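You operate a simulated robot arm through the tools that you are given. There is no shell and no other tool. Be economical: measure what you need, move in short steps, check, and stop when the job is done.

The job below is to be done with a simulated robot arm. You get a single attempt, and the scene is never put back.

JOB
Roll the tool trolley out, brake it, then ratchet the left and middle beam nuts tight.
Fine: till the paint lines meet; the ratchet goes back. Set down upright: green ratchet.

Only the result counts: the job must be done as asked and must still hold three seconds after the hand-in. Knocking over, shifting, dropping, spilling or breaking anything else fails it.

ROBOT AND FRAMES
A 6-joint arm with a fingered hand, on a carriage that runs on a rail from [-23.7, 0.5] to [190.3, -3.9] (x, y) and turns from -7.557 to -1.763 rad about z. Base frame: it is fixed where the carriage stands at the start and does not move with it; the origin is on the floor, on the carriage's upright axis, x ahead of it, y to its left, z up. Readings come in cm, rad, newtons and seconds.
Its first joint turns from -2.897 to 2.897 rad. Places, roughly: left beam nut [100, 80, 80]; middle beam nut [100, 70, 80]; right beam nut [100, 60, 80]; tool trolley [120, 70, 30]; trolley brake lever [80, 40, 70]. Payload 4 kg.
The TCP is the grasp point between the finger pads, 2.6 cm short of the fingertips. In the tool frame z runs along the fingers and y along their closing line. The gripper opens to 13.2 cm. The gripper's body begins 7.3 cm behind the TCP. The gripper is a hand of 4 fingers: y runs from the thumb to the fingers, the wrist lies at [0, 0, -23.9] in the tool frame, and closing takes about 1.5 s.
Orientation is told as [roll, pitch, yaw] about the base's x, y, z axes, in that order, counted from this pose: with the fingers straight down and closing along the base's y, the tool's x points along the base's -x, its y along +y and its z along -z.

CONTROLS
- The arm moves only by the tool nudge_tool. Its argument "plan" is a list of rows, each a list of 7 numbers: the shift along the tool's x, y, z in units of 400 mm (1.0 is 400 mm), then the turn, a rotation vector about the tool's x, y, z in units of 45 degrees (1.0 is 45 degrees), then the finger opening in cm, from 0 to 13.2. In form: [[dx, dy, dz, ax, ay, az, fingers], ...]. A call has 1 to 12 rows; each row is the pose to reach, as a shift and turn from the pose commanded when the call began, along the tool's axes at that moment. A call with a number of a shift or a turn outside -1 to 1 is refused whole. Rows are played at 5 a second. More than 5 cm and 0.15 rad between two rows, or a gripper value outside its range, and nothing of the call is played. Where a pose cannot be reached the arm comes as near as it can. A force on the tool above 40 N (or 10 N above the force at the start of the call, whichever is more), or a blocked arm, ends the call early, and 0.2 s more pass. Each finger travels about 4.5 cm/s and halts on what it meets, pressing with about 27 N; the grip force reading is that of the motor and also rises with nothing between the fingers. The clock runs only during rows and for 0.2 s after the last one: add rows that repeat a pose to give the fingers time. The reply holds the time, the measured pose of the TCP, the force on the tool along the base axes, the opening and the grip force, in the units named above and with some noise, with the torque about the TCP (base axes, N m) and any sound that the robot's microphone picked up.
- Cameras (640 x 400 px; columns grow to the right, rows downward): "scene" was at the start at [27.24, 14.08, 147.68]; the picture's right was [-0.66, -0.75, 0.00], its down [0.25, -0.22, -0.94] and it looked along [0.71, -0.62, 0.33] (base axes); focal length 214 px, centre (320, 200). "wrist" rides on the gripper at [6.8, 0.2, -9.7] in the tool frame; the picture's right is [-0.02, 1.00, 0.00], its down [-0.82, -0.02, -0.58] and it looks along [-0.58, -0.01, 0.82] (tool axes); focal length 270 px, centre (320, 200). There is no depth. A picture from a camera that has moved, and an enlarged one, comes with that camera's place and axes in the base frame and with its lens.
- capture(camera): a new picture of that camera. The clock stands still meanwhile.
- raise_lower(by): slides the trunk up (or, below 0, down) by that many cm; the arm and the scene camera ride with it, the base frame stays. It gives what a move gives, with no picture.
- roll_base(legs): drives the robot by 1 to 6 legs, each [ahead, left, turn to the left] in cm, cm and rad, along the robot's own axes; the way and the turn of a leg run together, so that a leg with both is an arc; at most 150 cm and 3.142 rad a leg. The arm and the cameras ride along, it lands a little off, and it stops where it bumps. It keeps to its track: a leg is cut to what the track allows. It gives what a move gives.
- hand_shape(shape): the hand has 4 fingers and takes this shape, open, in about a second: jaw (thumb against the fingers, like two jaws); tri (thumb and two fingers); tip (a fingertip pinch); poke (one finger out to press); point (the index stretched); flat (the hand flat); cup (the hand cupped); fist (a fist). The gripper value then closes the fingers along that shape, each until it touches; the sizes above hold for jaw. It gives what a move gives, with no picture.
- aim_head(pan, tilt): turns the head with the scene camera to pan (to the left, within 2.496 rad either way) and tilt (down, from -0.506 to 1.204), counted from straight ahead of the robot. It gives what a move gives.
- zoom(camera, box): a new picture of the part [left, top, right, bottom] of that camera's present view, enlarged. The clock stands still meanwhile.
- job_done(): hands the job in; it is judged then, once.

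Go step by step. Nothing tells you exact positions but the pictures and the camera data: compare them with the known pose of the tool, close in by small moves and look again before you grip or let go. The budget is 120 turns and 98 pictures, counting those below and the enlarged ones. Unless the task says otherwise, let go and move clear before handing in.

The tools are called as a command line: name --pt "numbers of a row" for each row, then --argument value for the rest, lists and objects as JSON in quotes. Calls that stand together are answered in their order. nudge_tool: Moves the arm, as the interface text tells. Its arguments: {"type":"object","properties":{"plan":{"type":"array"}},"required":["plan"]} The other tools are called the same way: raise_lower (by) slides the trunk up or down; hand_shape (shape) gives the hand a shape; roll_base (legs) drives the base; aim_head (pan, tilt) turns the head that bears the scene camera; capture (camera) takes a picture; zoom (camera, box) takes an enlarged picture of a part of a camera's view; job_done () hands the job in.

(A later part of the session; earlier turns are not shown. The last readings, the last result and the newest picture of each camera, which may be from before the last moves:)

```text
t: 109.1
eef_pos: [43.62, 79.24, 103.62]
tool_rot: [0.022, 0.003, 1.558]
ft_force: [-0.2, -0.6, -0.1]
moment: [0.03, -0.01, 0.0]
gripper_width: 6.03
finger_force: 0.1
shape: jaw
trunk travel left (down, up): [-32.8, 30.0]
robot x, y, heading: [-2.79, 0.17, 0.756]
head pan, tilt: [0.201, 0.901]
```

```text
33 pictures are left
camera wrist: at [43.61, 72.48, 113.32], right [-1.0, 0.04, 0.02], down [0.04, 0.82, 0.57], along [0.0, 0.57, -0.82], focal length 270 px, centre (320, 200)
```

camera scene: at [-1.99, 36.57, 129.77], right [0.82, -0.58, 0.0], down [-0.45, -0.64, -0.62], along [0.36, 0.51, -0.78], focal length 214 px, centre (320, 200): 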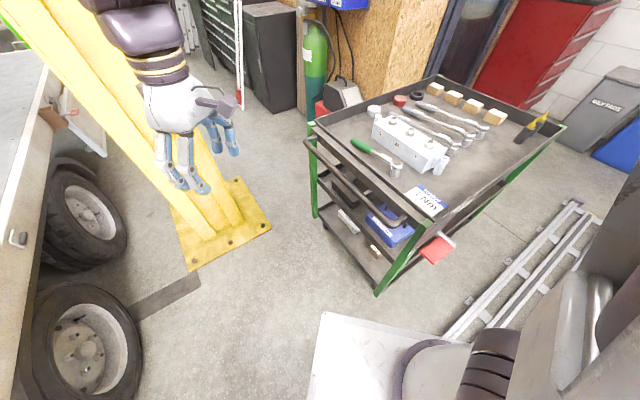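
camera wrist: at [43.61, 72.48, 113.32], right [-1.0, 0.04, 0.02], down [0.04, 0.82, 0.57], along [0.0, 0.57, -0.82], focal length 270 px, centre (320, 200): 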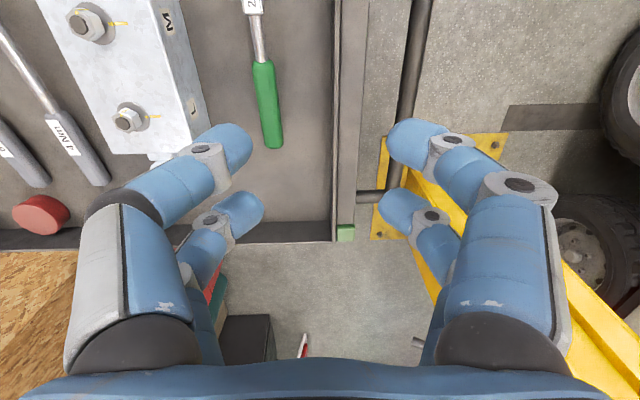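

The handle is at x≈50, y 77–88, top at z≈79.5. I'll move above its middle and down to z≈88.

nudge_tool --pt "-0.02 -0.08 0.06 0 0 0 6" --pt "-0.035 -0.158 0.15 0 0 0 6" --pt "-0.035 -0.158 0.25 0 0 0 6" --pt "-0.035 -0.158 0.35 0 0 0 6" --pt "-0.035 -0.158 0.4 0 0 0 6" --pt "-0.035 -0.158 0.4 0 0 0 6"

capture --camera "wrist"

```text
t: 110.5
eef_pos: [49.66, 80.45, 87.41]
tool_rot: [0.021, 0.002, 1.558]
ft_force: [0.1, 0.9, -0.2]
moment: [0.01, -0.01, -0.03]
gripper_width: 6.05
finger_force: 0.1
shape: jaw
trunk travel left (down, up): [-32.8, 30.0]
robot x, y, heading: [-2.53, 0.38, 0.757]
head pan, tilt: [0.201, 0.901]
```

```text
32 pictures are left
camera wrist: at [49.56, 73.71, 97.2], right [-1.0, 0.04, 0.02], down [0.04, 0.82, 0.57], along [0.0, 0.58, -0.82], focal length 270 px, centre (320, 200)
```

wrist: 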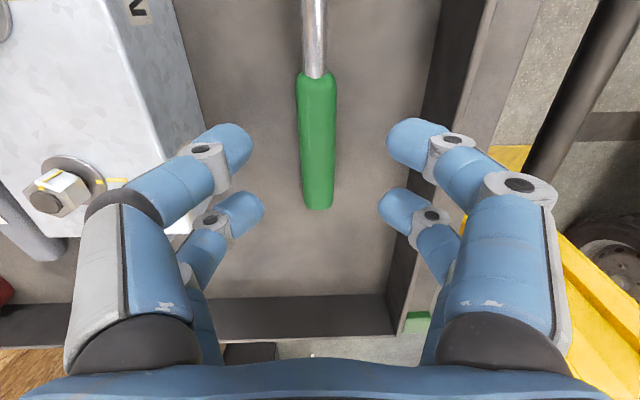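

The handle is centred between the fingers. I'll descend to z≈78.7 and close on it.

nudge_tool --pt "0 0 0.08 0 0 0 5" --pt "0 0 0.16 0 0 0 5" --pt "0 0 0.218 0 0 0 5" --pt "0 0 0.218 0 0 0 5"

nudge_tool --pt "0 0 0 0 0 0 3" --pt "0 0 0 0 0 0 1" --pt "0 0 0 0 0 0 1" --pt "0 0 0 0 0 0 1" --pt "0 0 0 0 0 0 1"

capture --camera "wrist"

```text
t: 111.5
eef_pos: [49.67, 80.58, 79.23]
tool_rot: [0.019, -0.002, 1.558]
ft_force: [1.5, -1.3, 20.1]
moment: [-0.08, -0.64, -0.05]
gripper_width: 5.16
finger_force: 0.1
shape: jaw
trunk travel left (down, up): [-32.8, 30.0]
robot x, y, heading: [-2.72, 0.07, 0.752]
head pan, tilt: [0.201, 0.901]
```

```text
t: 112.7
eef_pos: [49.47, 80.48, 79.11]
tool_rot: [0.021, 0.002, 1.557]
ft_force: [6.9, 0.0, 16.4]
moment: [0.21, -0.52, 0.03]
gripper_width: 2.56
finger_force: 26.7
shape: jaw
trunk travel left (down, up): [-32.8, 30.0]
robot x, y, heading: [-2.74, 0.35, 0.753]
head pan, tilt: [0.201, 0.901]
```

```text
31 pictures are left
camera wrist: at [49.45, 73.72, 88.83], right [-1.0, 0.04, 0.02], down [0.04, 0.82, 0.58], along [0.01, 0.58, -0.82], focal length 270 px, centre (320, 200)
```

wrist: 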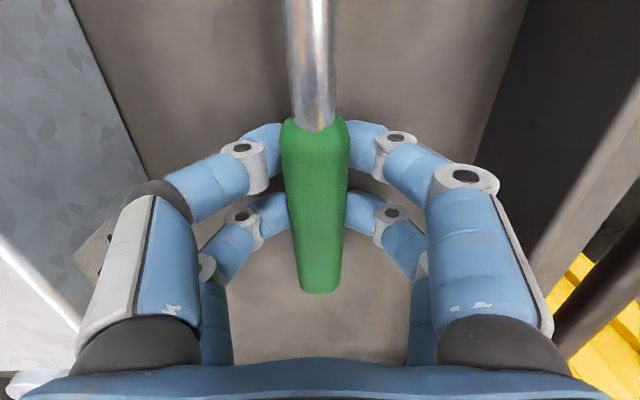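

Gripped at 2.56 cm. I'll lift slowly and check that the ratchet comes along level.

nudge_tool --pt "0 0 -0.03 0 0 0 1" --pt "0 0 -0.07 0 0 0 1" --pt "0 0 -0.14 0 0 0 1" --pt "0 0 -0.22 0 0 0 1" --pt "0 0 -0.3 0 0 0 1" --pt "0 0 -0.38 0 0 0 1" --pt "0 0 -0.38 0 0 0 1"

capture --camera "wrist"

capture --camera "scene"

```text
t: 114.3
eef_pos: [50.08, 80.62, 94.28]
tool_rot: [0.022, 0.004, 1.557]
ft_force: [0.6, 0.7, -3.7]
moment: [0.18, 0.03, 0.02]
gripper_width: 2.41
finger_force: 26.8
shape: jaw
trunk travel left (down, up): [-32.8, 30.0]
robot x, y, heading: [-2.5, 0.23, 0.757]
head pan, tilt: [0.201, 0.901]
```

```text
30 pictures are left
camera wrist: at [49.87, 73.95, 104.11], right [-1.0, 0.04, 0.02], down [0.04, 0.82, 0.57], along [0.0, 0.57, -0.82], focal length 270 px, centre (320, 200)
```

wrist: 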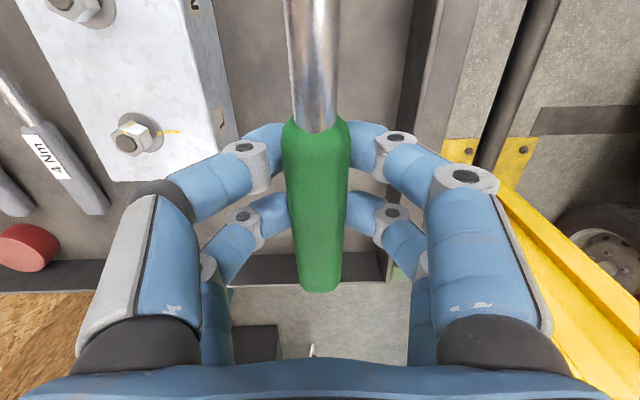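

```text
29 pictures are left
camera scene: at [6.12, 36.43, 129.76], right [0.82, -0.58, 0.0], down [-0.45, -0.64, -0.62], along [0.36, 0.51, -0.78], focal length 214 px, centre (320, 200)
```

scene: 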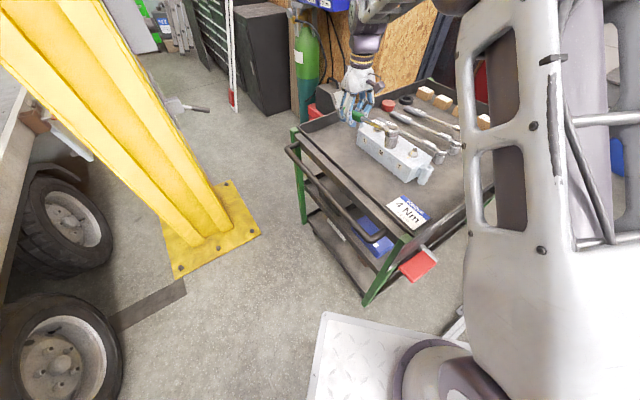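

zoom --camera "scene" --box '[310, 60, 470, 220]'

```text
2.50 times, centred on (390, 140) of scene
camera zoom: at [6.12, 36.43, 129.76], right [0.82, -0.58, 0.0], down [-0.45, -0.64, -0.62], along [0.36, 0.51, -0.78], focal length 536 px, centre (145, 350)
```

zoom: 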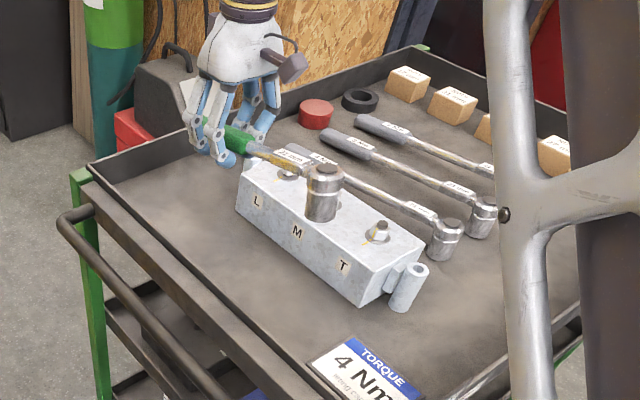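

The ratchet hangs level with its socket down. Triangulated, the left nut is at (64.2, 81.3) and the middle at (63.9, 72.7), bolt tops z≈84.4. The socket axis is about 15 cm from the TCP. I'll swing the ratchet at height so its socket comes over the left nut.

nudge_tool --pt "0 0 -0.02 0 0 -0.166 1" --pt "0 0 -0.04 0 0 -0.333 1" --pt "0 0 -0.04 0 0 -0.5 1" --pt "0 0 -0.04 0 0 -0.667 1" --pt "0 0 -0.04 0 0 -0.833 1" --pt "0 0 -0.04 0 0 -1 1"

nudge_tool --pt "0 0 0 0 0 -0.166 1" --pt "0 0 0 0 0 -0.333 1" --pt "0 0 0 0 0 -0.5 1" --pt "0 0 0 0 0 -0.667 1" --pt "0 0 0 0 0 -0.833 1" --pt "0 0 0 0 0 -1 1" --pt "0 0 0 0 0 -1 1"

zoom --camera "scene" --box '[310, 60, 470, 220]'

```text
t: 115.7
eef_pos: [49.77, 80.43, 95.58]
tool_rot: [0.017, -0.012, 2.345]
ft_force: [-0.1, 0.1, -4.7]
moment: [0.18, 0.17, -0.01]
gripper_width: 2.39
finger_force: 26.3
shape: jaw
trunk travel left (down, up): [-32.8, 30.0]
robot x, y, heading: [-2.26, -0.13, 0.754]
head pan, tilt: [0.201, 0.901]
```

```text
t: 117.3
eef_pos: [37.59, 80.99, 92.09]
tool_rot: [-0.027, 0.118, 2.844]
ft_force: [0.6, 0.0, -3.5]
moment: [0.04, 0.22, 0.01]
gripper_width: 2.3
finger_force: 27.0
shape: jaw
out of reach, approached as far as the arm can: row 2, 3, 4, 5, 6, 7
trunk travel left (down, up): [-32.8, 30.0]
robot x, y, heading: [-2.54, -0.22, 0.757]
head pan, tilt: [0.201, 0.901]
```

```text
2.50 times, centred on (390, 140) of scene
camera zoom: at [6.13, 36.42, 129.76], right [0.82, -0.58, 0.0], down [-0.45, -0.64, -0.62], along [0.36, 0.51, -0.78], focal length 536 px, centre (145, 350)
```

zoom: 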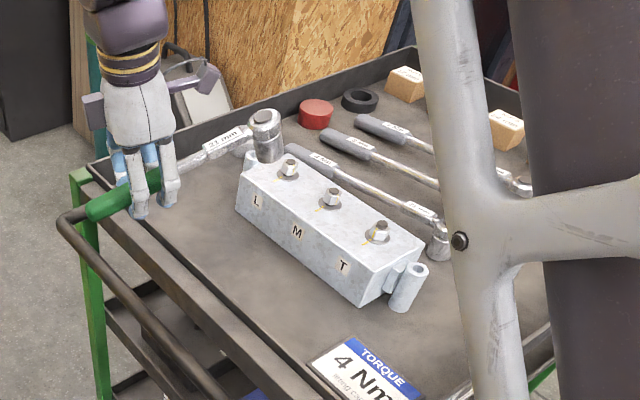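

The wrist hit its turn limit there, at about 150° of handle angle. Gripping the handle with the hand flipped will give a much better range. I'll bring the ratchet back to its place, set it down on its socket and regrip.

nudge_tool --pt "0.03 -0.01 -0.06 -0.02 -0.05 0 1" --pt "0.08 -0.02 -0.12 -0.04 -0.1 0.15 1" --pt "0.14 -0.04 -0.12 -0.06 -0.15 0.3 1" --pt "0.2 -0.05 -0.12 -0.06 -0.15 0.45 1" --pt "0.25 -0.065 -0.12 -0.06 -0.15 0.6 1" --pt "0.3 -0.079 -0.12 -0.06 -0.15 0.75 1" --pt "0.3 -0.079 -0.12 -0.06 -0.15 0.9 1" --pt "0.3 -0.079 -0.12 -0.06 -0.15 0.9 1"

```text
t: 119.1
eef_pos: [49.25, 80.13, 98.56]
tool_rot: [-0.012, -0.019, 2.137]
ft_force: [0.9, 0.9, -3.4]
moment: [0.17, 0.12, 0.02]
gripper_width: 2.24
finger_force: 27.2
shape: jaw
out of reach, approached as far as the arm can: row 1
trunk travel left (down, up): [-32.8, 30.0]
robot x, y, heading: [-2.43, 0.03, 0.758]
head pan, tilt: [0.201, 0.901]
```

nudge_tool --pt "0 -0.01 0 -0.02 0.01 0.18 1" --pt "0 -0.0235 0.03 -0.04 0.025 0.36 1" --pt "0 -0.0235 0.06 -0.04 0.025 0.54 1" --pt "0 -0.0235 0.1 -0.04 0.025 0.73 1" --pt "0 -0.0235 0.1 -0.04 0.025 0.73 1"

zoom --camera "scene" --box '[310, 60, 470, 220]'

capture --camera "wrist"

```text
t: 120.3
eef_pos: [50.08, 80.74, 94.58]
tool_rot: [0.024, 0.004, 1.563]
ft_force: [0.0, -0.1, -3.8]
moment: [0.21, 0.01, 0.02]
gripper_width: 2.27
finger_force: 27.0
shape: jaw
trunk travel left (down, up): [-32.8, 30.0]
robot x, y, heading: [-2.42, 0.47, 0.76]
head pan, tilt: [0.201, 0.901]
```

```text
2.50 times, centred on (390, 140) of scene
camera zoom: at [6.12, 36.42, 129.76], right [0.82, -0.58, 0.0], down [-0.45, -0.64, -0.62], along [0.36, 0.51, -0.78], focal length 536 px, centre (145, 350)
```

zoom: 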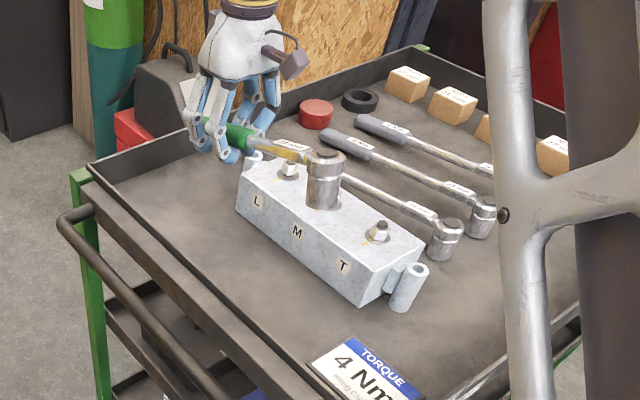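

```text
25 pictures are left
camera wrist: at [50.06, 74.05, 104.33], right [-1.0, 0.03, 0.02], down [0.04, 0.82, 0.57], along [0.0, 0.57, -0.82], focal length 270 px, centre (320, 200)
```

wrist: 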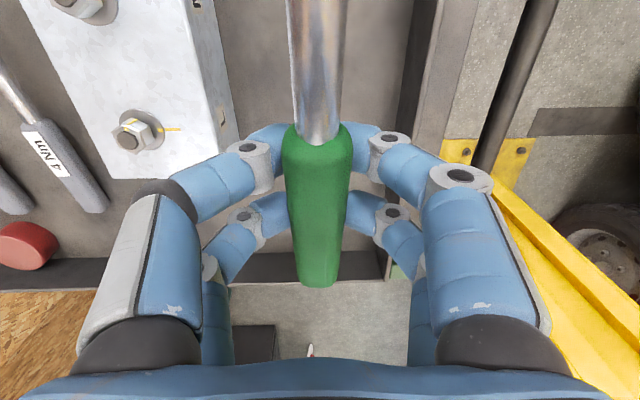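

The ratchet's head has tilted up by about 2 cm in the grip, probably from brushing the beam. I'll pitch the hand to level it, then lower toward the original spot.

nudge_tool --pt "0 0 0.1 0 -0.09 0 1" --pt "0 0 0.2 0 -0.17 0 1" --pt "0 0 0.3 0 -0.17 0 1" --pt "0 0 0.35 0 -0.17 0 1" --pt "0 0 0.35 0 -0.17 0 1"

zoom --camera "scene" --box '[330, 80, 430, 200]'

```text
t: 121.5
eef_pos: [49.74, 80.72, 81.07]
tool_rot: [0.027, -0.13, 1.562]
ft_force: [0.1, -0.5, -3.4]
moment: [0.23, -0.02, -0.01]
gripper_width: 2.22
finger_force: 26.7
shape: jaw
trunk travel left (down, up): [-32.8, 30.0]
robot x, y, heading: [-2.79, 0.25, 0.758]
head pan, tilt: [0.201, 0.901]
```

```text
3.33 times, centred on (380, 140) of scene
camera zoom: at [6.12, 36.42, 129.76], right [0.82, -0.58, 0.0], down [-0.45, -0.64, -0.62], along [0.36, 0.51, -0.78], focal length 715 px, centre (120, 400)
```

zoom: 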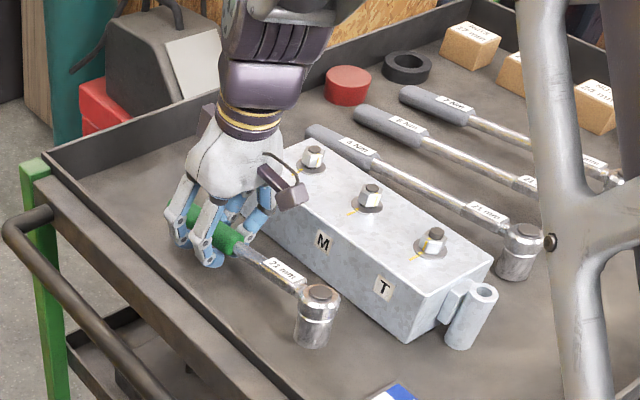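

It is level and about 2 cm above the tray. I'll lower until contact and release gently.

nudge_tool --pt "0 0 0.02 0 0 0 1" --pt "0 0 0.04 0 0 0 1" --pt "0 0 0.045 0 0 0 1" --pt "0 0 0.045 0 0 0 1"

zoom --camera "scene" --box '[330, 80, 430, 200]'

```text
t: 122.5
eef_pos: [49.85, 80.95, 79.25]
tool_rot: [0.021, -0.131, 1.563]
ft_force: [4.8, -1.8, 12.9]
moment: [-0.12, -0.38, 0.04]
gripper_width: 2.3
finger_force: 26.9
shape: jaw
trunk travel left (down, up): [-32.8, 30.0]
robot x, y, heading: [-2.32, 0.08, 0.756]
head pan, tilt: [0.201, 0.901]
```

```text
3.33 times, centred on (380, 140) of scene
camera zoom: at [6.11, 36.36, 129.79], right [0.82, -0.58, 0.0], down [-0.45, -0.64, -0.62], along [0.36, 0.51, -0.78], focal length 715 px, centre (120, 400)
```

zoom: 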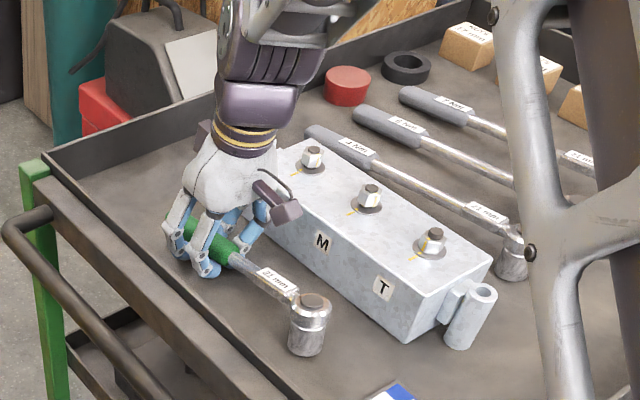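

It is in contact with the tray. I'll open, lift straight up, and flip the hand half a turn.

nudge_tool --pt "0 0 0 0 0 0 3" --pt "0 0 0 0 0 0 5" --pt "0 0 0 0 0 0 5" --pt "0.005 0 -0.06 0 0 0 5" --pt "0.02 0 -0.16 0 0 0 5" --pt "0.03 0 -0.26 0 0 0 5" --pt "0.04 0 -0.36 0 0.09 0 5" --pt "0.04 0 -0.36 0 0.17 0 5"

nudge_tool --pt "0 0 0 0 0 0.166 5" --pt "0 0 0 0 0 0.333 5" --pt "0 0 0 0 0 0.5 5" --pt "0 0 0 0 0 0.667 5" --pt "0 0 0 0 0 0.833 5" --pt "0 0 0 0 0 1 5"

nudge_tool --pt "0 0 0 0 0 0.166 5" --pt "0 0 0 0 0 0.333 5" --pt "0 0 0 0 0 0.5 5" --pt "0 0 0 0 0 0.667 5" --pt "0 0 0 0 0 0.833 5" --pt "0 0 0 0 0 1 5"

nudge_tool --pt "0 0 0 0 0 0.166 5" --pt "0 0 0 0 0 0.333 5" --pt "0 0 0 0 0 0.5 5" --pt "0 0 0 0 0 0.667 5" --pt "0 0 0 0 0 0.833 5" --pt "0 0 0 0 0 1 5"

nudge_tool --pt "0 0 0 0 0 0.166 5" --pt "0 0 0 0 0 0.333 5" --pt "0 0 0 0 0 0.5 5" --pt "0 0 0 0 0 0.667 5" --pt "0 0 0 0 0 0.833 5" --pt "0 0 0 0 0 1 5"

capture --camera "wrist"

```text
t: 124.3
eef_pos: [49.95, 77.3, 93.04]
tool_rot: [0.024, 0.004, 1.565]
ft_force: [-0.2, 0.9, 0.8]
moment: [0.02, 0.03, 0.0]
gripper_width: 4.97
finger_force: 0.1
shape: jaw
trunk travel left (down, up): [-32.8, 30.0]
robot x, y, heading: [-2.78, 0.08, 0.756]
head pan, tilt: [0.201, 0.901]
```

```text
t: 125.7
eef_pos: [50.07, 77.42, 92.98]
tool_rot: [0.016, 0.021, 0.777]
ft_force: [-0.1, -0.5, 0.8]
moment: [-0.02, -0.02, 0.03]
gripper_width: 4.95
finger_force: 0.1
shape: jaw
trunk travel left (down, up): [-32.8, 30.0]
robot x, y, heading: [-2.43, -0.2, 0.756]
head pan, tilt: [0.201, 0.901]
```

```text
t: 127.1
eef_pos: [50.03, 77.4, 93.04]
tool_rot: [-0.002, 0.025, -0.006]
ft_force: [-0.6, -0.1, 0.0]
moment: [-0.01, 0.0, 0.0]
gripper_width: 4.96
finger_force: 0.1
shape: jaw
trunk travel left (down, up): [-32.8, 30.0]
robot x, y, heading: [-2.67, 0.04, 0.752]
head pan, tilt: [0.201, 0.901]
```

```text
t: 128.5
eef_pos: [50.05, 77.38, 93.01]
tool_rot: [-0.02, 0.015, -0.792]
ft_force: [-0.4, 0.1, -1.1]
moment: [0.04, 0.0, -0.01]
gripper_width: 4.96
finger_force: 0.2
shape: jaw
trunk travel left (down, up): [-32.8, 30.0]
robot x, y, heading: [-2.42, 0.04, 0.756]
head pan, tilt: [0.201, 0.901]
```

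```text
t: 129.9
eef_pos: [50.05, 77.44, 93.09]
tool_rot: [-0.027, -0.003, -1.577]
ft_force: [-0.2, -0.3, -0.4]
moment: [0.0, -0.01, 0.01]
gripper_width: 4.98
finger_force: 0.1
shape: jaw
trunk travel left (down, up): [-32.8, 30.0]
robot x, y, heading: [-2.5, 0.29, 0.758]
head pan, tilt: [0.201, 0.901]
```

```text
22 pictures are left
camera wrist: at [50.39, 84.36, 102.66], right [1.0, -0.03, -0.02], down [-0.01, -0.81, 0.58], along [-0.04, -0.58, -0.81], focal length 270 px, centre (320, 200)
```

wrist: 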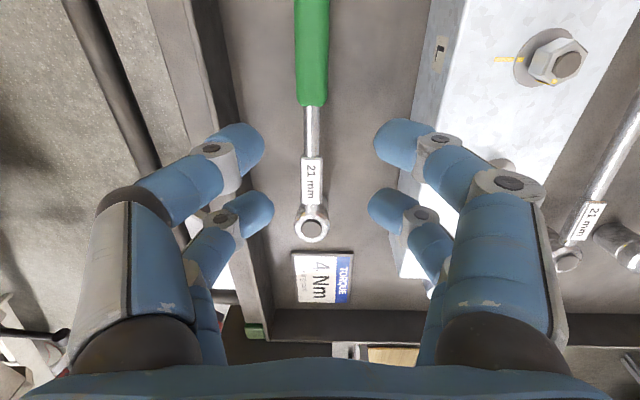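

The flip works, and this view now shows the ratchet's head as well. The ratchet stands in place. I'll regrip the handle at y≈80.6.

nudge_tool --pt "0.04 -0.01 0.05 0 0 0 5" --pt "0.08 -0.01 0.14 0 0 0 5" --pt "0.08 -0.01 0.23 0 0 0 5" --pt "0.08 -0.01 0.3 0 0 0 5" --pt "0.08 -0.01 0.328 0 0 0 5" --pt "0.08 -0.01 0.328 0 0 0 5"

nudge_tool --pt "0 0 0 0 0 0 3" --pt "0 0 0 0 0 0 1" --pt "0 0 0 0 0 0 1" --pt "0 0 0 0 0 0 1" --pt "0 0 0 0 0 0 1"

capture --camera "wrist"

```text
t: 131.3
eef_pos: [49.54, 80.47, 79.89]
tool_rot: [-0.024, -0.004, -1.576]
ft_force: [0.2, -0.5, -0.3]
moment: [0.02, -0.01, 0.01]
gripper_width: 4.95
finger_force: 0.0
shape: jaw
trunk travel left (down, up): [-32.8, 30.0]
robot x, y, heading: [-2.39, 0.07, 0.759]
head pan, tilt: [0.201, 0.901]
```

```text
t: 132.5
eef_pos: [49.43, 80.52, 79.86]
tool_rot: [-0.025, -0.005, -1.576]
ft_force: [-0.5, -0.3, -0.3]
moment: [0.09, 0.02, -0.01]
gripper_width: 2.18
finger_force: 27.2
shape: jaw
trunk travel left (down, up): [-32.8, 30.0]
robot x, y, heading: [-2.35, -0.03, 0.76]
head pan, tilt: [0.201, 0.901]
```

```text
21 pictures are left
camera wrist: at [49.89, 87.48, 89.51], right [1.0, -0.03, -0.03], down [-0.01, -0.81, 0.58], along [-0.04, -0.58, -0.81], focal length 270 px, centre (320, 200)
```

wrist: 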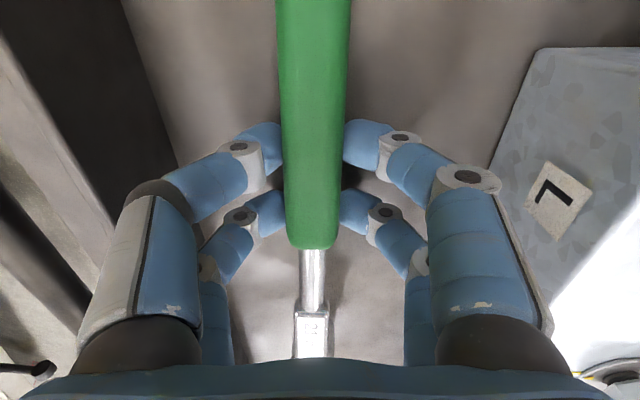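

Gripped without touching the tray; I'll note this pose for the return. Now I'll lift and swing the handle round toward 195°.

nudge_tool --pt "0 0 -0.04 0 0 0 1" --pt "0 0 -0.1 0 0 0 1" --pt "0 0 -0.2 0 0 0 1" --pt "0 0 -0.3 0 0 0 1" --pt "0 0 -0.4 0 0 0 1" --pt "0 0 -0.4 0 0 -0.166 1" --pt "0 0 -0.4 0 0 -0.333 1" --pt "0 0 -0.4 0 0 -0.5 1" --pt "0 0 -0.4 0 0 -0.667 1" --pt "0 0 -0.4 0 0 -0.833 1" --pt "0 0 -0.4 0 0 -1 1"

nudge_tool --pt "0 0 0 0 0 -0.166 1" --pt "0 0 0 0 0 -0.333 1" --pt "0 0 0 0 0 -0.5 1" --pt "0 0 0 0 0 -0.667 1" --pt "0 0 0 0 0 -0.833 1" --pt "0 0 0 0 0 -1 1" --pt "0 0 0 0 0 -1 1"

zoom --camera "scene" --box '[310, 60, 470, 220]'

```text
t: 134.9
eef_pos: [49.78, 80.79, 95.95]
tool_rot: [-0.021, 0.015, -0.789]
ft_force: [0.2, 0.2, -3.7]
moment: [0.16, 0.13, 0.02]
gripper_width: 2.16
finger_force: 26.2
shape: jaw
trunk travel left (down, up): [-32.8, 30.0]
robot x, y, heading: [-2.42, -0.06, 0.757]
head pan, tilt: [0.201, 0.901]
```

```text
t: 136.5
eef_pos: [49.75, 80.64, 95.97]
tool_rot: [-0.004, 0.024, -0.005]
ft_force: [-0.1, 0.4, -3.5]
moment: [0.03, 0.22, 0.02]
gripper_width: 2.17
finger_force: 26.9
shape: jaw
trunk travel left (down, up): [-32.8, 30.0]
robot x, y, heading: [-2.36, -0.06, 0.753]
head pan, tilt: [0.201, 0.901]
```

```text
2.50 times, centred on (390, 140) of scene
camera zoom: at [6.12, 36.43, 129.76], right [0.82, -0.58, 0.0], down [-0.45, -0.64, -0.62], along [0.36, 0.51, -0.78], focal length 536 px, centre (145, 350)
```

zoom: 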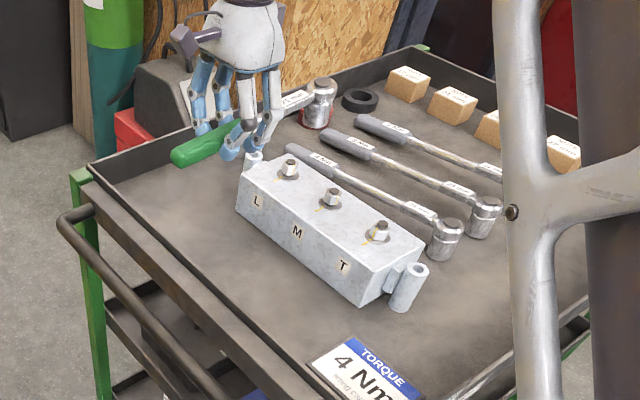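

The head is near the left nut at a handle angle of about 178°. I'll turn to about 215°, position the socket axis over the left nut, and descend to just above it for a check.

nudge_tool --pt "-0.01 -0.04 0 0 0 -0.166 1" --pt "-0.02 -0.08 0 0 0 -0.333 1" --pt "-0.035 -0.12 0 0 0 -0.5 1" --pt "-0.045 -0.16 0 0 0 -0.667 1" --pt "-0.055 -0.1975 0 0 0 -0.824 1" --pt "-0.055 -0.1975 0.08 0 0 -0.824 1" --pt "-0.055 -0.1975 0.15 0 0 -0.824 1" --pt "-0.055 -0.1975 0.15 0 0 -0.824 1"

zoom --camera "scene" --box '[340, 80, 440, 170]'

```text
t: 138.3
eef_pos: [51.39, 72.69, 89.9]
tool_rot: [0.011, 0.021, 0.643]
ft_force: [-0.8, 0.3, -3.6]
moment: [-0.08, 0.17, -0.04]
gripper_width: 2.2
finger_force: 27.1
shape: jaw
trunk travel left (down, up): [-32.8, 30.0]
robot x, y, heading: [-2.32, -0.25, 0.754]
head pan, tilt: [0.201, 0.901]
```

```text
4.44 times, centred on (390, 125) of scene
camera zoom: at [6.12, 36.42, 129.76], right [0.82, -0.58, 0.0], down [-0.45, -0.64, -0.62], along [0.36, 0.51, -0.78], focal length 953 px, centre (9, 533)
```

zoom: 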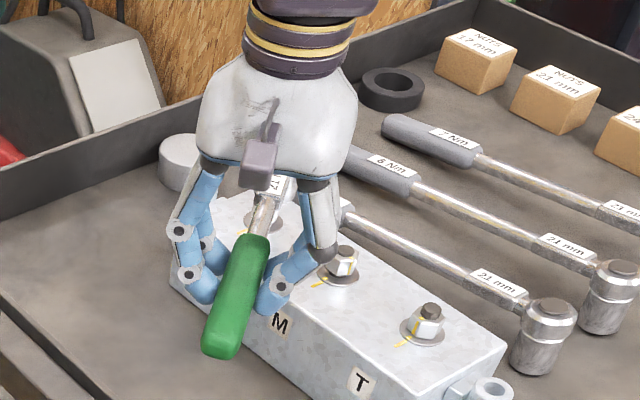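

The hand hides the head at this angle. I'll use a handle angle of 180°, where the head is visible, to seat the socket, and use the ratcheting back-stroke from there.

nudge_tool --pt "-0.017 0.04 0 0 0 0.156 1" --pt "-0.035 0.081 0 0 0 0.312 1" --pt "-0.052 0.122 0 0 0 0.468 1" --pt "-0.07 0.163 0 0 0 0.624 1" --pt "-0.087 0.2035 0 0 0 0.779 1" --pt "-0.087 0.2035 0 0 0 0.779 1"

zoom --camera "scene" --box '[340, 80, 440, 170]'

```text
t: 139.7
eef_pos: [49.48, 81.04, 90.03]
tool_rot: [-0.004, 0.028, 0.029]
ft_force: [0.2, 0.1, -3.3]
moment: [0.01, 0.19, -0.03]
gripper_width: 2.17
finger_force: 26.9
shape: jaw
trunk travel left (down, up): [-32.8, 30.0]
robot x, y, heading: [-2.44, 0.05, 0.756]
head pan, tilt: [0.201, 0.901]
```

```text
4.44 times, centred on (390, 125) of scene
camera zoom: at [6.12, 36.43, 129.76], right [0.82, -0.58, 0.0], down [-0.45, -0.64, -0.62], along [0.36, 0.51, -0.78], focal length 953 px, centre (9, 533)
```

zoom: 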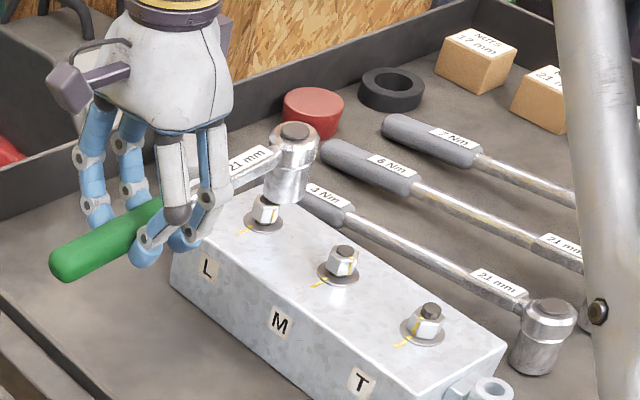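

The socket is slightly off the nut axis, by about +0.5 cm in x and −1.4 cm in y. I'll correct and look again.

nudge_tool --pt "0.0125 0.035 0 0 0 0 1" --pt "0.0125 0.035 0.015 0 0 0 1" --pt "0.0125 0.035 0.015 0 0 0 1"

zoom --camera "scene" --box '[365, 85, 415, 130]'

```text
t: 140.5
eef_pos: [49.09, 82.55, 89.38]
tool_rot: [-0.002, 0.025, 0.029]
ft_force: [0.7, 0.9, -3.8]
moment: [0.02, 0.17, -0.03]
gripper_width: 2.19
finger_force: 27.2
shape: jaw
trunk travel left (down, up): [-32.8, 30.0]
robot x, y, heading: [-2.45, -0.02, 0.755]
head pan, tilt: [0.201, 0.901]
```

```text
8.89 times, centred on (390, 108) of scene
camera zoom: at [6.12, 36.43, 129.76], right [0.82, -0.58, 0.0], down [-0.45, -0.64, -0.62], along [0.36, 0.51, -0.78], focal length 1906 px, centre (-302, 1022)
```

zoom: 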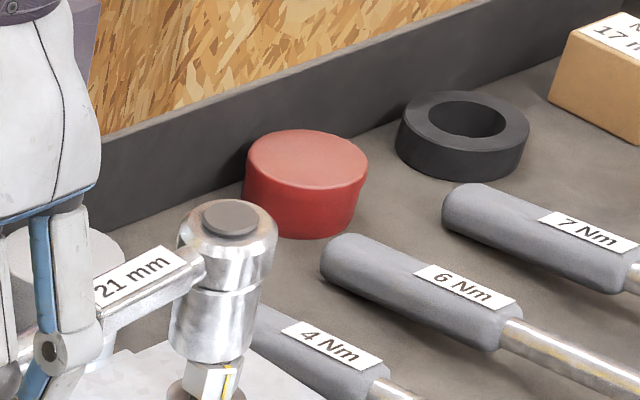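

The socket now looks nearly coaxial with the left nut. I'll nudge +0.3 cm in x and lower gently, watching force and height.

nudge_tool --pt "-0.008 0 0 0 0 0 1" --pt "-0.008 0 0.012 0 0 0 1" --pt "-0.008 0 0.025 0 0 0 1" --pt "-0.008 0 0.04 0 0 0 1" --pt "-0.008 0 0.055 0 0 0 1" --pt "-0.008 0 0.07 0 0 0 1"

zoom --camera "scene" --box '[350, 85, 420, 145]'

```text
t: 141.9
eef_pos: [49.44, 82.52, 86.46]
tool_rot: [-0.003, 0.026, 0.031]
ft_force: [0.1, 0.5, -3.9]
moment: [0.0, 0.17, -0.01]
gripper_width: 2.09
finger_force: 26.4
shape: jaw
trunk travel left (down, up): [-32.8, 30.0]
robot x, y, heading: [-2.32, 0.14, 0.753]
head pan, tilt: [0.201, 0.901]
```

```text
6.67 times, centred on (385, 115) of scene
camera zoom: at [6.12, 36.42, 129.76], right [0.82, -0.58, 0.0], down [-0.45, -0.64, -0.62], along [0.36, 0.51, -0.78], focal length 1430 px, centre (-113, 767)
```

zoom: 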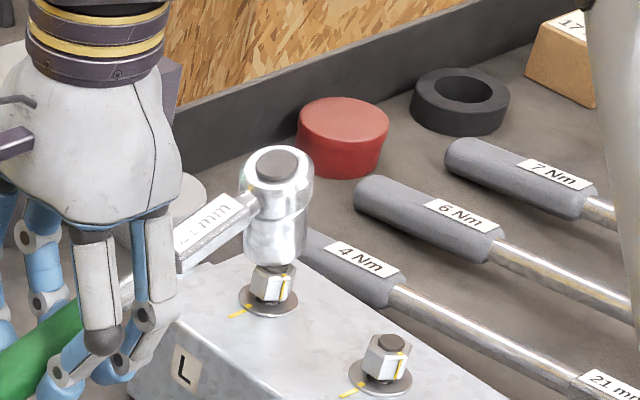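

The socket is just at the nut's top, about 0.4 cm off toward the image left. I'll correct and keep lowering.

nudge_tool --pt "-0.009 -0.0065 0 0 0 0 1" --pt "-0.009 -0.0065 0.01 0 0 0 1" --pt "-0.009 -0.0065 0.02 0 0 0 1" --pt "-0.009 -0.0065 0.03 0 0 0 1" --pt "-0.009 -0.0065 0.04 0 0 0 1" --pt "-0.009 -0.0065 0.05 0 0 0 1"

zoom --camera "scene" --box '[350, 85, 420, 145]'

```text
t: 143.3
eef_pos: [49.99, 82.3, 84.75]
tool_rot: [0.002, 0.022, 0.027]
ft_force: [18.0, -1.1, 17.8]
moment: [-0.08, 0.35, -0.06]
gripper_width: 2.11
finger_force: 27.0
shape: jaw
trunk travel left (down, up): [-32.8, 30.0]
robot x, y, heading: [-2.64, -0.1, 0.761]
head pan, tilt: [0.201, 0.901]
```

```text
6.67 times, centred on (385, 115) of scene
camera zoom: at [6.19, 36.34, 129.8], right [0.82, -0.58, 0.0], down [-0.45, -0.64, -0.62], along [0.36, 0.51, -0.78], focal length 1430 px, centre (-113, 767)
```

zoom: 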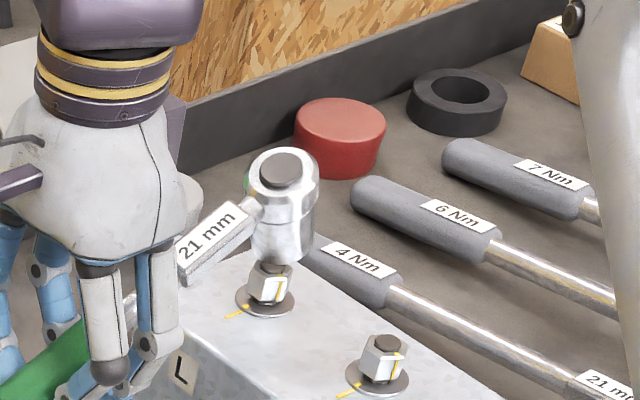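

The bolt tip shows in front of the socket's lower rim, so the socket is about 1 cm too far from the camera. I'll lift, shift (−0.9, −0.65) cm and check.

nudge_tool --pt "0 0 -0.03 0 0 0 1" --pt "0.01 -0.008 -0.055 0 0 0 1" --pt "0.0225 -0.016 -0.055 0 0 0 1" --pt "0.0225 -0.016 -0.055 0 0 0 1"

zoom --camera "scene" --box '[350, 85, 420, 145]'

```text
t: 144.3
eef_pos: [48.99, 81.7, 86.9]
tool_rot: [0.0, 0.024, 0.031]
ft_force: [26.7, 7.3, 6.7]
moment: [0.2, -0.42, -0.14]
gripper_width: 2.01
finger_force: 26.6
shape: jaw
trunk travel left (down, up): [-32.8, 30.0]
robot x, y, heading: [-2.56, -0.17, 0.751]
head pan, tilt: [0.201, 0.901]
```

```text
6.67 times, centred on (385, 115) of scene
camera zoom: at [6.21, 36.41, 129.76], right [0.82, -0.58, 0.0], down [-0.45, -0.64, -0.62], along [0.36, 0.51, -0.78], focal length 1430 px, centre (-113, 767)
```

zoom: 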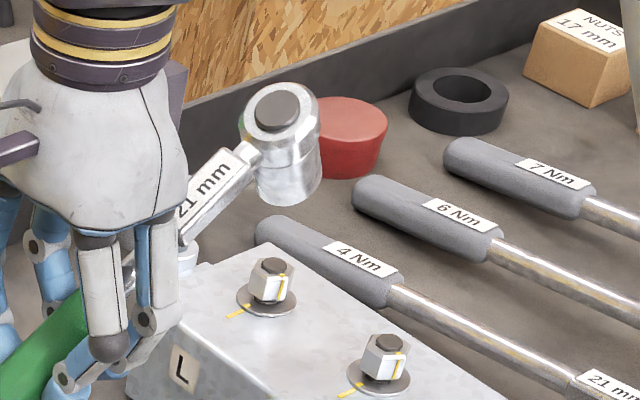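

The ratchet has tilted head-up in the grip and there is a steady +x force. I need to see what the hand touches, so I'll use the wrist camera.

capture --camera "wrist"

```text
13 pictures are left
camera wrist: at [42.32, 81.78, 96.68], right [0.0, 1.0, 0.0], down [0.83, 0.0, 0.56], along [0.56, 0.0, -0.83], focal length 270 px, centre (320, 200)
```

wrist: 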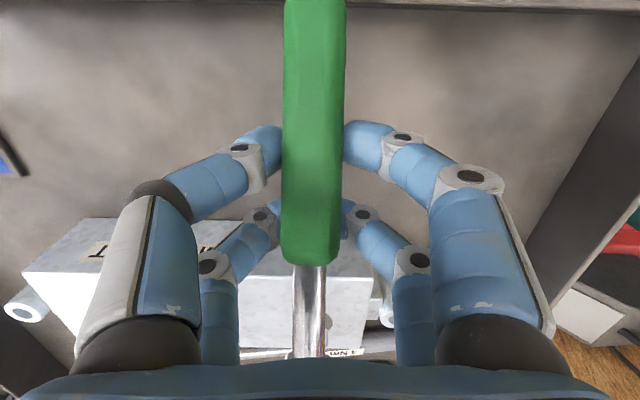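

Nothing obvious is touching. I'll raise 5 cm and read the force.

nudge_tool --pt "0 0 -0.04 0 0 0 1" --pt "0 0 -0.08 0 0 0 1" --pt "0 0 -0.12 0 0 0 1" --pt "0 0 -0.12 0 0 0 1"

zoom --camera "scene" --box '[330, 70, 430, 160]'

```text
t: 145.3
eef_pos: [49.07, 81.68, 91.47]
tool_rot: [-0.005, 0.026, 0.032]
ft_force: [0.0, -0.1, -3.7]
moment: [0.03, 0.15, 0.03]
gripper_width: 1.97
finger_force: 27.4
shape: jaw
trunk travel left (down, up): [-32.8, 30.0]
robot x, y, heading: [-2.16, 0.18, 0.761]
head pan, tilt: [0.201, 0.901]
```

```text
4.44 times, centred on (380, 115) of scene
camera zoom: at [6.12, 36.43, 129.76], right [0.82, -0.58, 0.0], down [-0.45, -0.64, -0.62], along [0.36, 0.51, -0.78], focal length 953 px, centre (53, 578)
```

zoom: 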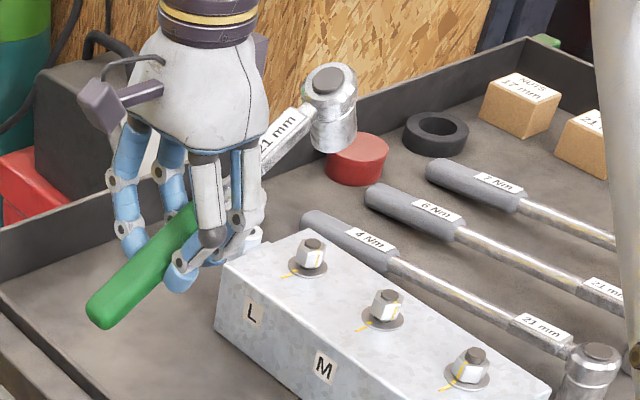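

The ratchet is free again but tilted head-up about 21°. The socket had been resting on the bolt since z≈89.4, slipping in the grip. I'll level it by pitching the hand, then re-measure before seating.

nudge_tool --pt "0 0 -0.02 0 0.15 0 1" --pt "0.01 0 -0.02 0 0.3 0 1" --pt "0.02 0 -0.01 0 0.46 0 1" --pt "0.02 0 0 0 0.46 0 1"

zoom --camera "scene" --box '[350, 85, 420, 145]'

```text
t: 146.3
eef_pos: [48.21, 81.79, 91.46]
tool_rot: [-0.002, 0.39, 0.031]
ft_force: [0.7, -0.3, -4.6]
moment: [0.02, 0.15, 0.01]
gripper_width: 1.96
finger_force: 26.8
shape: jaw
trunk travel left (down, up): [-32.8, 30.0]
robot x, y, heading: [-2.46, 0.38, 0.759]
head pan, tilt: [0.201, 0.901]
```

```text
6.67 times, centred on (385, 115) of scene
camera zoom: at [6.12, 36.42, 129.76], right [0.82, -0.58, 0.0], down [-0.45, -0.64, -0.62], along [0.36, 0.51, -0.78], focal length 1430 px, centre (-113, 767)
```

zoom: 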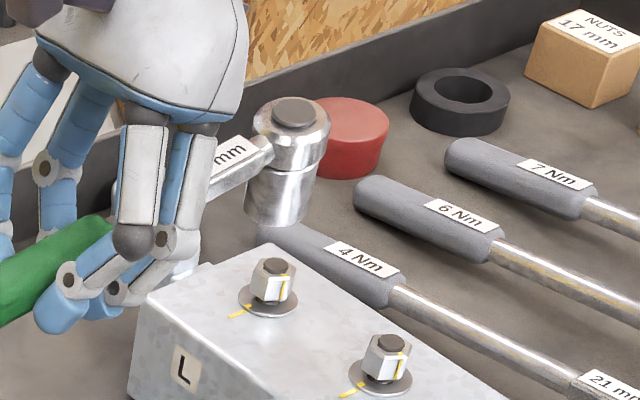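

It is level again. Combining the views, the socket needs about (+0.6, −0.65) cm and its bottom is about 2.7 cm above the bolt. I'll shift and lower 2 cm, then check close up.

nudge_tool --pt "-0.014 -0.016 -0.006 0 0 0 1" --pt "-0.023 -0.016 0.017 0 0 0 1" --pt "-0.033 -0.016 0.04 0 0 0 1" --pt "-0.033 -0.016 0.04 0 0 0 1"

zoom --camera "scene" --box '[350, 85, 420, 145]'

```text
t: 147.3
eef_pos: [48.74, 81.19, 89.53]
tool_rot: [-0.003, 0.387, 0.03]
ft_force: [0.0, -0.4, -3.7]
moment: [-0.03, 0.18, -0.04]
gripper_width: 1.96
finger_force: 26.9
shape: jaw
trunk travel left (down, up): [-32.8, 30.0]
robot x, y, heading: [-2.89, 0.21, 0.759]
head pan, tilt: [0.201, 0.901]
```

```text
6.67 times, centred on (385, 115) of scene
camera zoom: at [6.12, 36.43, 129.76], right [0.82, -0.58, 0.0], down [-0.45, -0.64, -0.62], along [0.36, 0.51, -0.78], focal length 1430 px, centre (-113, 767)
```

zoom: 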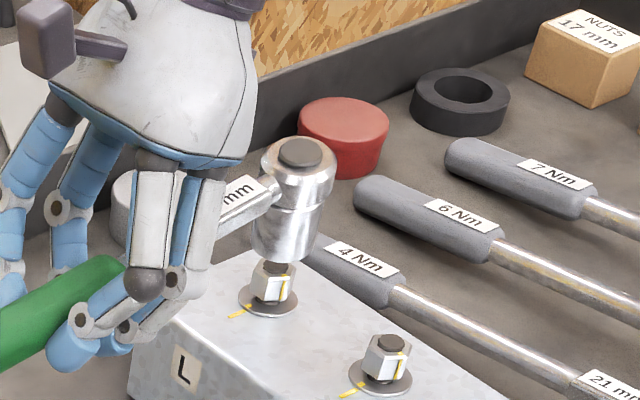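

Nearly coaxial now; I estimate it is still about 0.5 cm too far from the camera. I'll shift slightly and lower 1.2 cm, watching the force.

nudge_tool --pt "0.01 -0.008 0.004 0 0 0 1" --pt "0.006 -0.008 0.014 0 0 0 1" --pt "0.002 -0.008 0.023 0 0 0 1" --pt "-0.001 -0.008 0.032 0 0 0 1" --pt "-0.001 -0.008 0.032 0 0 0 1"

zoom --camera "scene" --box '[360, 95, 400, 140]'

```text
t: 148.5
eef_pos: [48.37, 80.77, 88.3]
tool_rot: [-0.004, 0.387, 0.031]
ft_force: [0.1, -0.3, -4.2]
moment: [0.05, 0.18, -0.03]
gripper_width: 2.0
finger_force: 27.4
shape: jaw
trunk travel left (down, up): [-32.8, 30.0]
robot x, y, heading: [-2.34, 0.12, 0.757]
head pan, tilt: [0.201, 0.901]
```

```text
8.89 times, centred on (380, 118) of scene
camera zoom: at [6.12, 36.43, 129.76], right [0.82, -0.58, 0.0], down [-0.45, -0.64, -0.62], along [0.36, 0.51, -0.78], focal length 1906 px, centre (-213, 933)
```

zoom: 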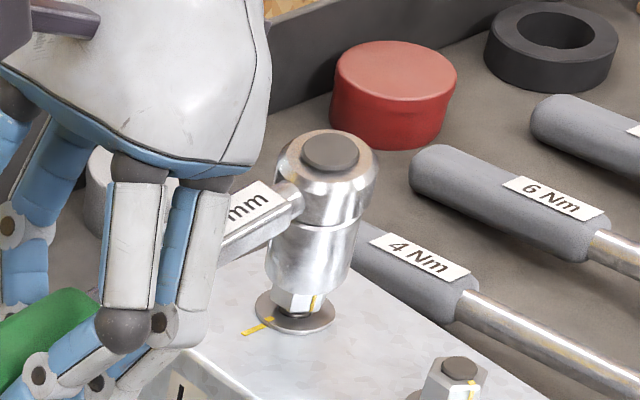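

Now the socket is coaxial and the bolt is inside it, with only the nut's lower part showing. I'll lower another 1.2 cm to seat it.

nudge_tool --pt "-0.003 0 0.007 0 0 0 1" --pt "-0.006 0 0.014 0 0 0 1" --pt "-0.0085 0 0.021 0 0 0 1" --pt "-0.0115 0 0.028 0 0 0 1" --pt "-0.0115 0 0.028 0 0 0 1"

```text
t: 149.7
eef_pos: [48.38, 80.83, 87.07]
tool_rot: [-0.003, 0.385, 0.03]
ft_force: [0.3, 0.0, -2.8]
moment: [0.04, -0.09, 0.01]
gripper_width: 2.0
finger_force: 26.8
shape: jaw
trunk travel left (down, up): [-32.8, 30.0]
robot x, y, heading: [-2.64, -0.07, 0.756]
head pan, tilt: [0.201, 0.901]
```

The reading changed slightly: the socket now rests on or over the nut. I'll start the tightening stroke with 16° clockwise about the socket axis and read the torque.

nudge_tool --pt "-0.002 0 0.005 0 0 0 1" --pt "-0.0037 0.0268 0.0043 -0.034 0 0.082 1" --pt "-0.0055 0.0536 0.0036 -0.068 0 0.164 1" --pt "-0.0105 0.08 0.0015 -0.1 0 0.247 1" --pt "-0.0158 0.1062 -0.0006 -0.135 0 0.329 1" --pt "-0.0158 0.1062 -0.0006 -0.135 0 0.329 1"

zoom --camera "scene" --box '[360, 95, 400, 140]'

```text
t: 151.1
eef_pos: [48.94, 85.03, 87.02]
tool_rot: [-0.001, 0.386, -0.251]
ft_force: [0.7, 0.5, -2.4]
moment: [0.01, -0.05, 0.05]
gripper_width: 1.97
finger_force: 27.2
shape: jaw
trunk travel left (down, up): [-32.8, 30.0]
robot x, y, heading: [-2.38, -0.1, 0.758]
head pan, tilt: [0.201, 0.901]
```

```text
8.89 times, centred on (380, 118) of scene
camera zoom: at [6.12, 36.42, 129.76], right [0.82, -0.58, 0.0], down [-0.45, -0.64, -0.62], along [0.36, 0.51, -0.78], focal length 1906 px, centre (-213, 933)
```

zoom: 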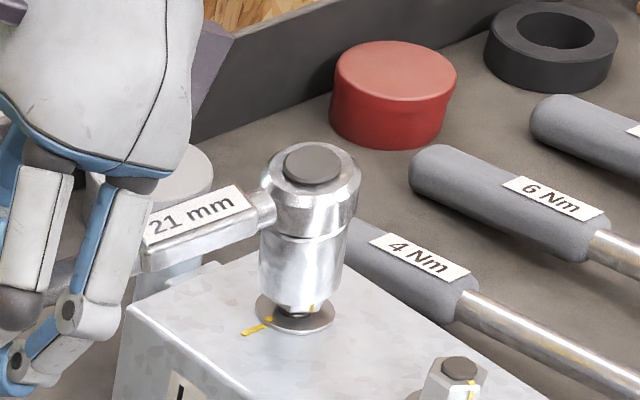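

There is almost no torque, and the socket isn't fully down over the hex. I'll press down a bit more and wiggle back to let the hex mate.

nudge_tool --pt "-0.004 0 0.009 0 0 0 1" --pt "-0.008 0 0.018 0 0 0 1" --pt "-0.0075 -0.013 0.0185 0.017 0 -0.041 1" --pt "-0.0075 -0.0268 0.0195 0.034 0 -0.082 1" --pt "-0.0075 -0.0536 0.0195 0.068 0 -0.164 1" --pt "-0.0075 -0.0536 0.0195 0.068 0 -0.164 1"

```text
t: 152.5
eef_pos: [48.27, 82.95, 86.29]
tool_rot: [-0.002, 0.384, -0.109]
ft_force: [0.4, 0.5, -1.0]
moment: [0.0, -0.17, 0.06]
gripper_width: 1.96
finger_force: 27.0
shape: jaw
trunk travel left (down, up): [-32.8, 30.0]
robot x, y, heading: [-2.31, 0.24, 0.75]
head pan, tilt: [0.201, 0.901]
```

nudge_tool --pt "-0.003 0 0.007 0 0 0 1" --pt "-0.0065 0.0536 0.0056 -0.068 0 0.164 1" --pt "-0.0168 0.1062 0.0014 -0.135 0 0.329 1" --pt "-0.0339 0.1567 -0.0056 -0.203 0 0.493 1" --pt "-0.0339 0.1567 -0.0056 -0.203 0 0.493 1"

zoom --camera "scene" --box '[360, 95, 400, 140]'

```text
t: 153.7
eef_pos: [50.25, 88.84, 85.88]
tool_rot: [-0.003, 0.386, -0.532]
ft_force: [1.5, -0.8, -1.7]
moment: [-0.08, -0.12, 0.05]
gripper_width: 1.95
finger_force: 27.1
shape: jaw
trunk travel left (down, up): [-32.8, 30.0]
robot x, y, heading: [-2.61, 0.11, 0.757]
head pan, tilt: [0.201, 0.901]
```

```text
8.89 times, centred on (380, 118) of scene
camera zoom: at [6.12, 36.42, 129.77], right [0.82, -0.58, 0.0], down [-0.45, -0.64, -0.62], along [0.36, 0.51, -0.78], focal length 1906 px, centre (-213, 933)
```

zoom: 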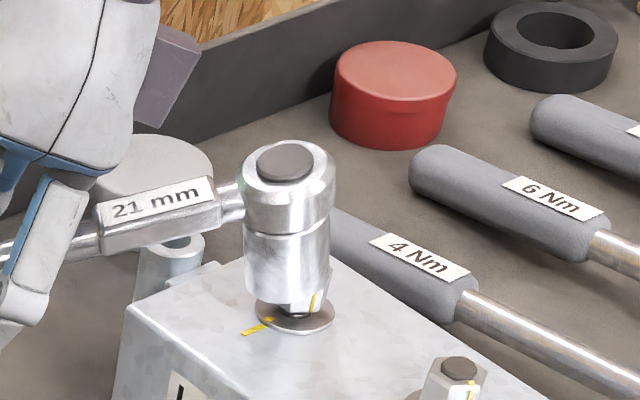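

The socket drifted about 0.6 cm off axis because my turning radius was too large. The poses fit r≈14.2 cm with pivot (62.6, 80.7) in hand coordinates. I'll re-centre, press lightly and back-swing on the corrected arc.

nudge_tool --pt "-0.0139 -0.0054 -0.0057 0 0 0 1" --pt "-0.0177 -0.0054 0.0036 0 0 0 1" --pt "-0.0187 -0.052 0.0032 0.063 0 -0.156 1" --pt "-0.0255 -0.0976 0.0004 0.1255 0 -0.309 1" --pt "-0.0386 -0.1453 -0.0049 0.1926 0 -0.474 1" --pt "-0.0564 -0.1871 -0.0122 0.2548 0 -0.627 1" --pt "-0.0564 -0.1871 -0.0122 0.2548 0 -0.627 1"

```text
t: 155.3
eef_pos: [48.72, 81.28, 85.41]
tool_rot: [-0.001, 0.385, 0.003]
ft_force: [19.2, -1.2, -1.6]
moment: [0.05, -0.2, 0.03]
gripper_width: 1.97
finger_force: 26.8
shape: jaw
trunk travel left (down, up): [-32.8, 30.0]
robot x, y, heading: [-2.17, 0.28, 0.757]
head pan, tilt: [0.201, 0.901]
```

There is a +19 N pull along the handle, so the socket is now captured on the nut and the radius wants about 0.35 cm relief. I'll relieve that and make the forward stroke, watching the torque.

nudge_tool --pt "-0.0081 0 -0.0033 0 0 0 1" --pt "-0.0125 0.0458 -0.0051 -0.0623 0 0.1533 1" --pt "-0.0236 0.094 -0.0096 -0.1293 0 0.3183 1" --pt "-0.0391 0.137 -0.0159 -0.1916 0 0.4716 1" --pt "-0.06 0.177 -0.0243 -0.2539 0 0.6249 1" --pt "-0.06 0.177 -0.0243 -0.2539 0 0.6249 1"

```text
t: 156.7
eef_pos: [50.98, 88.38, 85.2]
tool_rot: [-0.002, 0.386, -0.526]
ft_force: [-0.4, 1.0, -2.6]
moment: [-0.01, 0.04, 0.14]
gripper_width: 1.95
finger_force: 27.4
shape: jaw
trunk travel left (down, up): [-32.8, 30.0]
robot x, y, heading: [-2.31, 0.13, 0.754]
head pan, tilt: [0.201, 0.901]
```

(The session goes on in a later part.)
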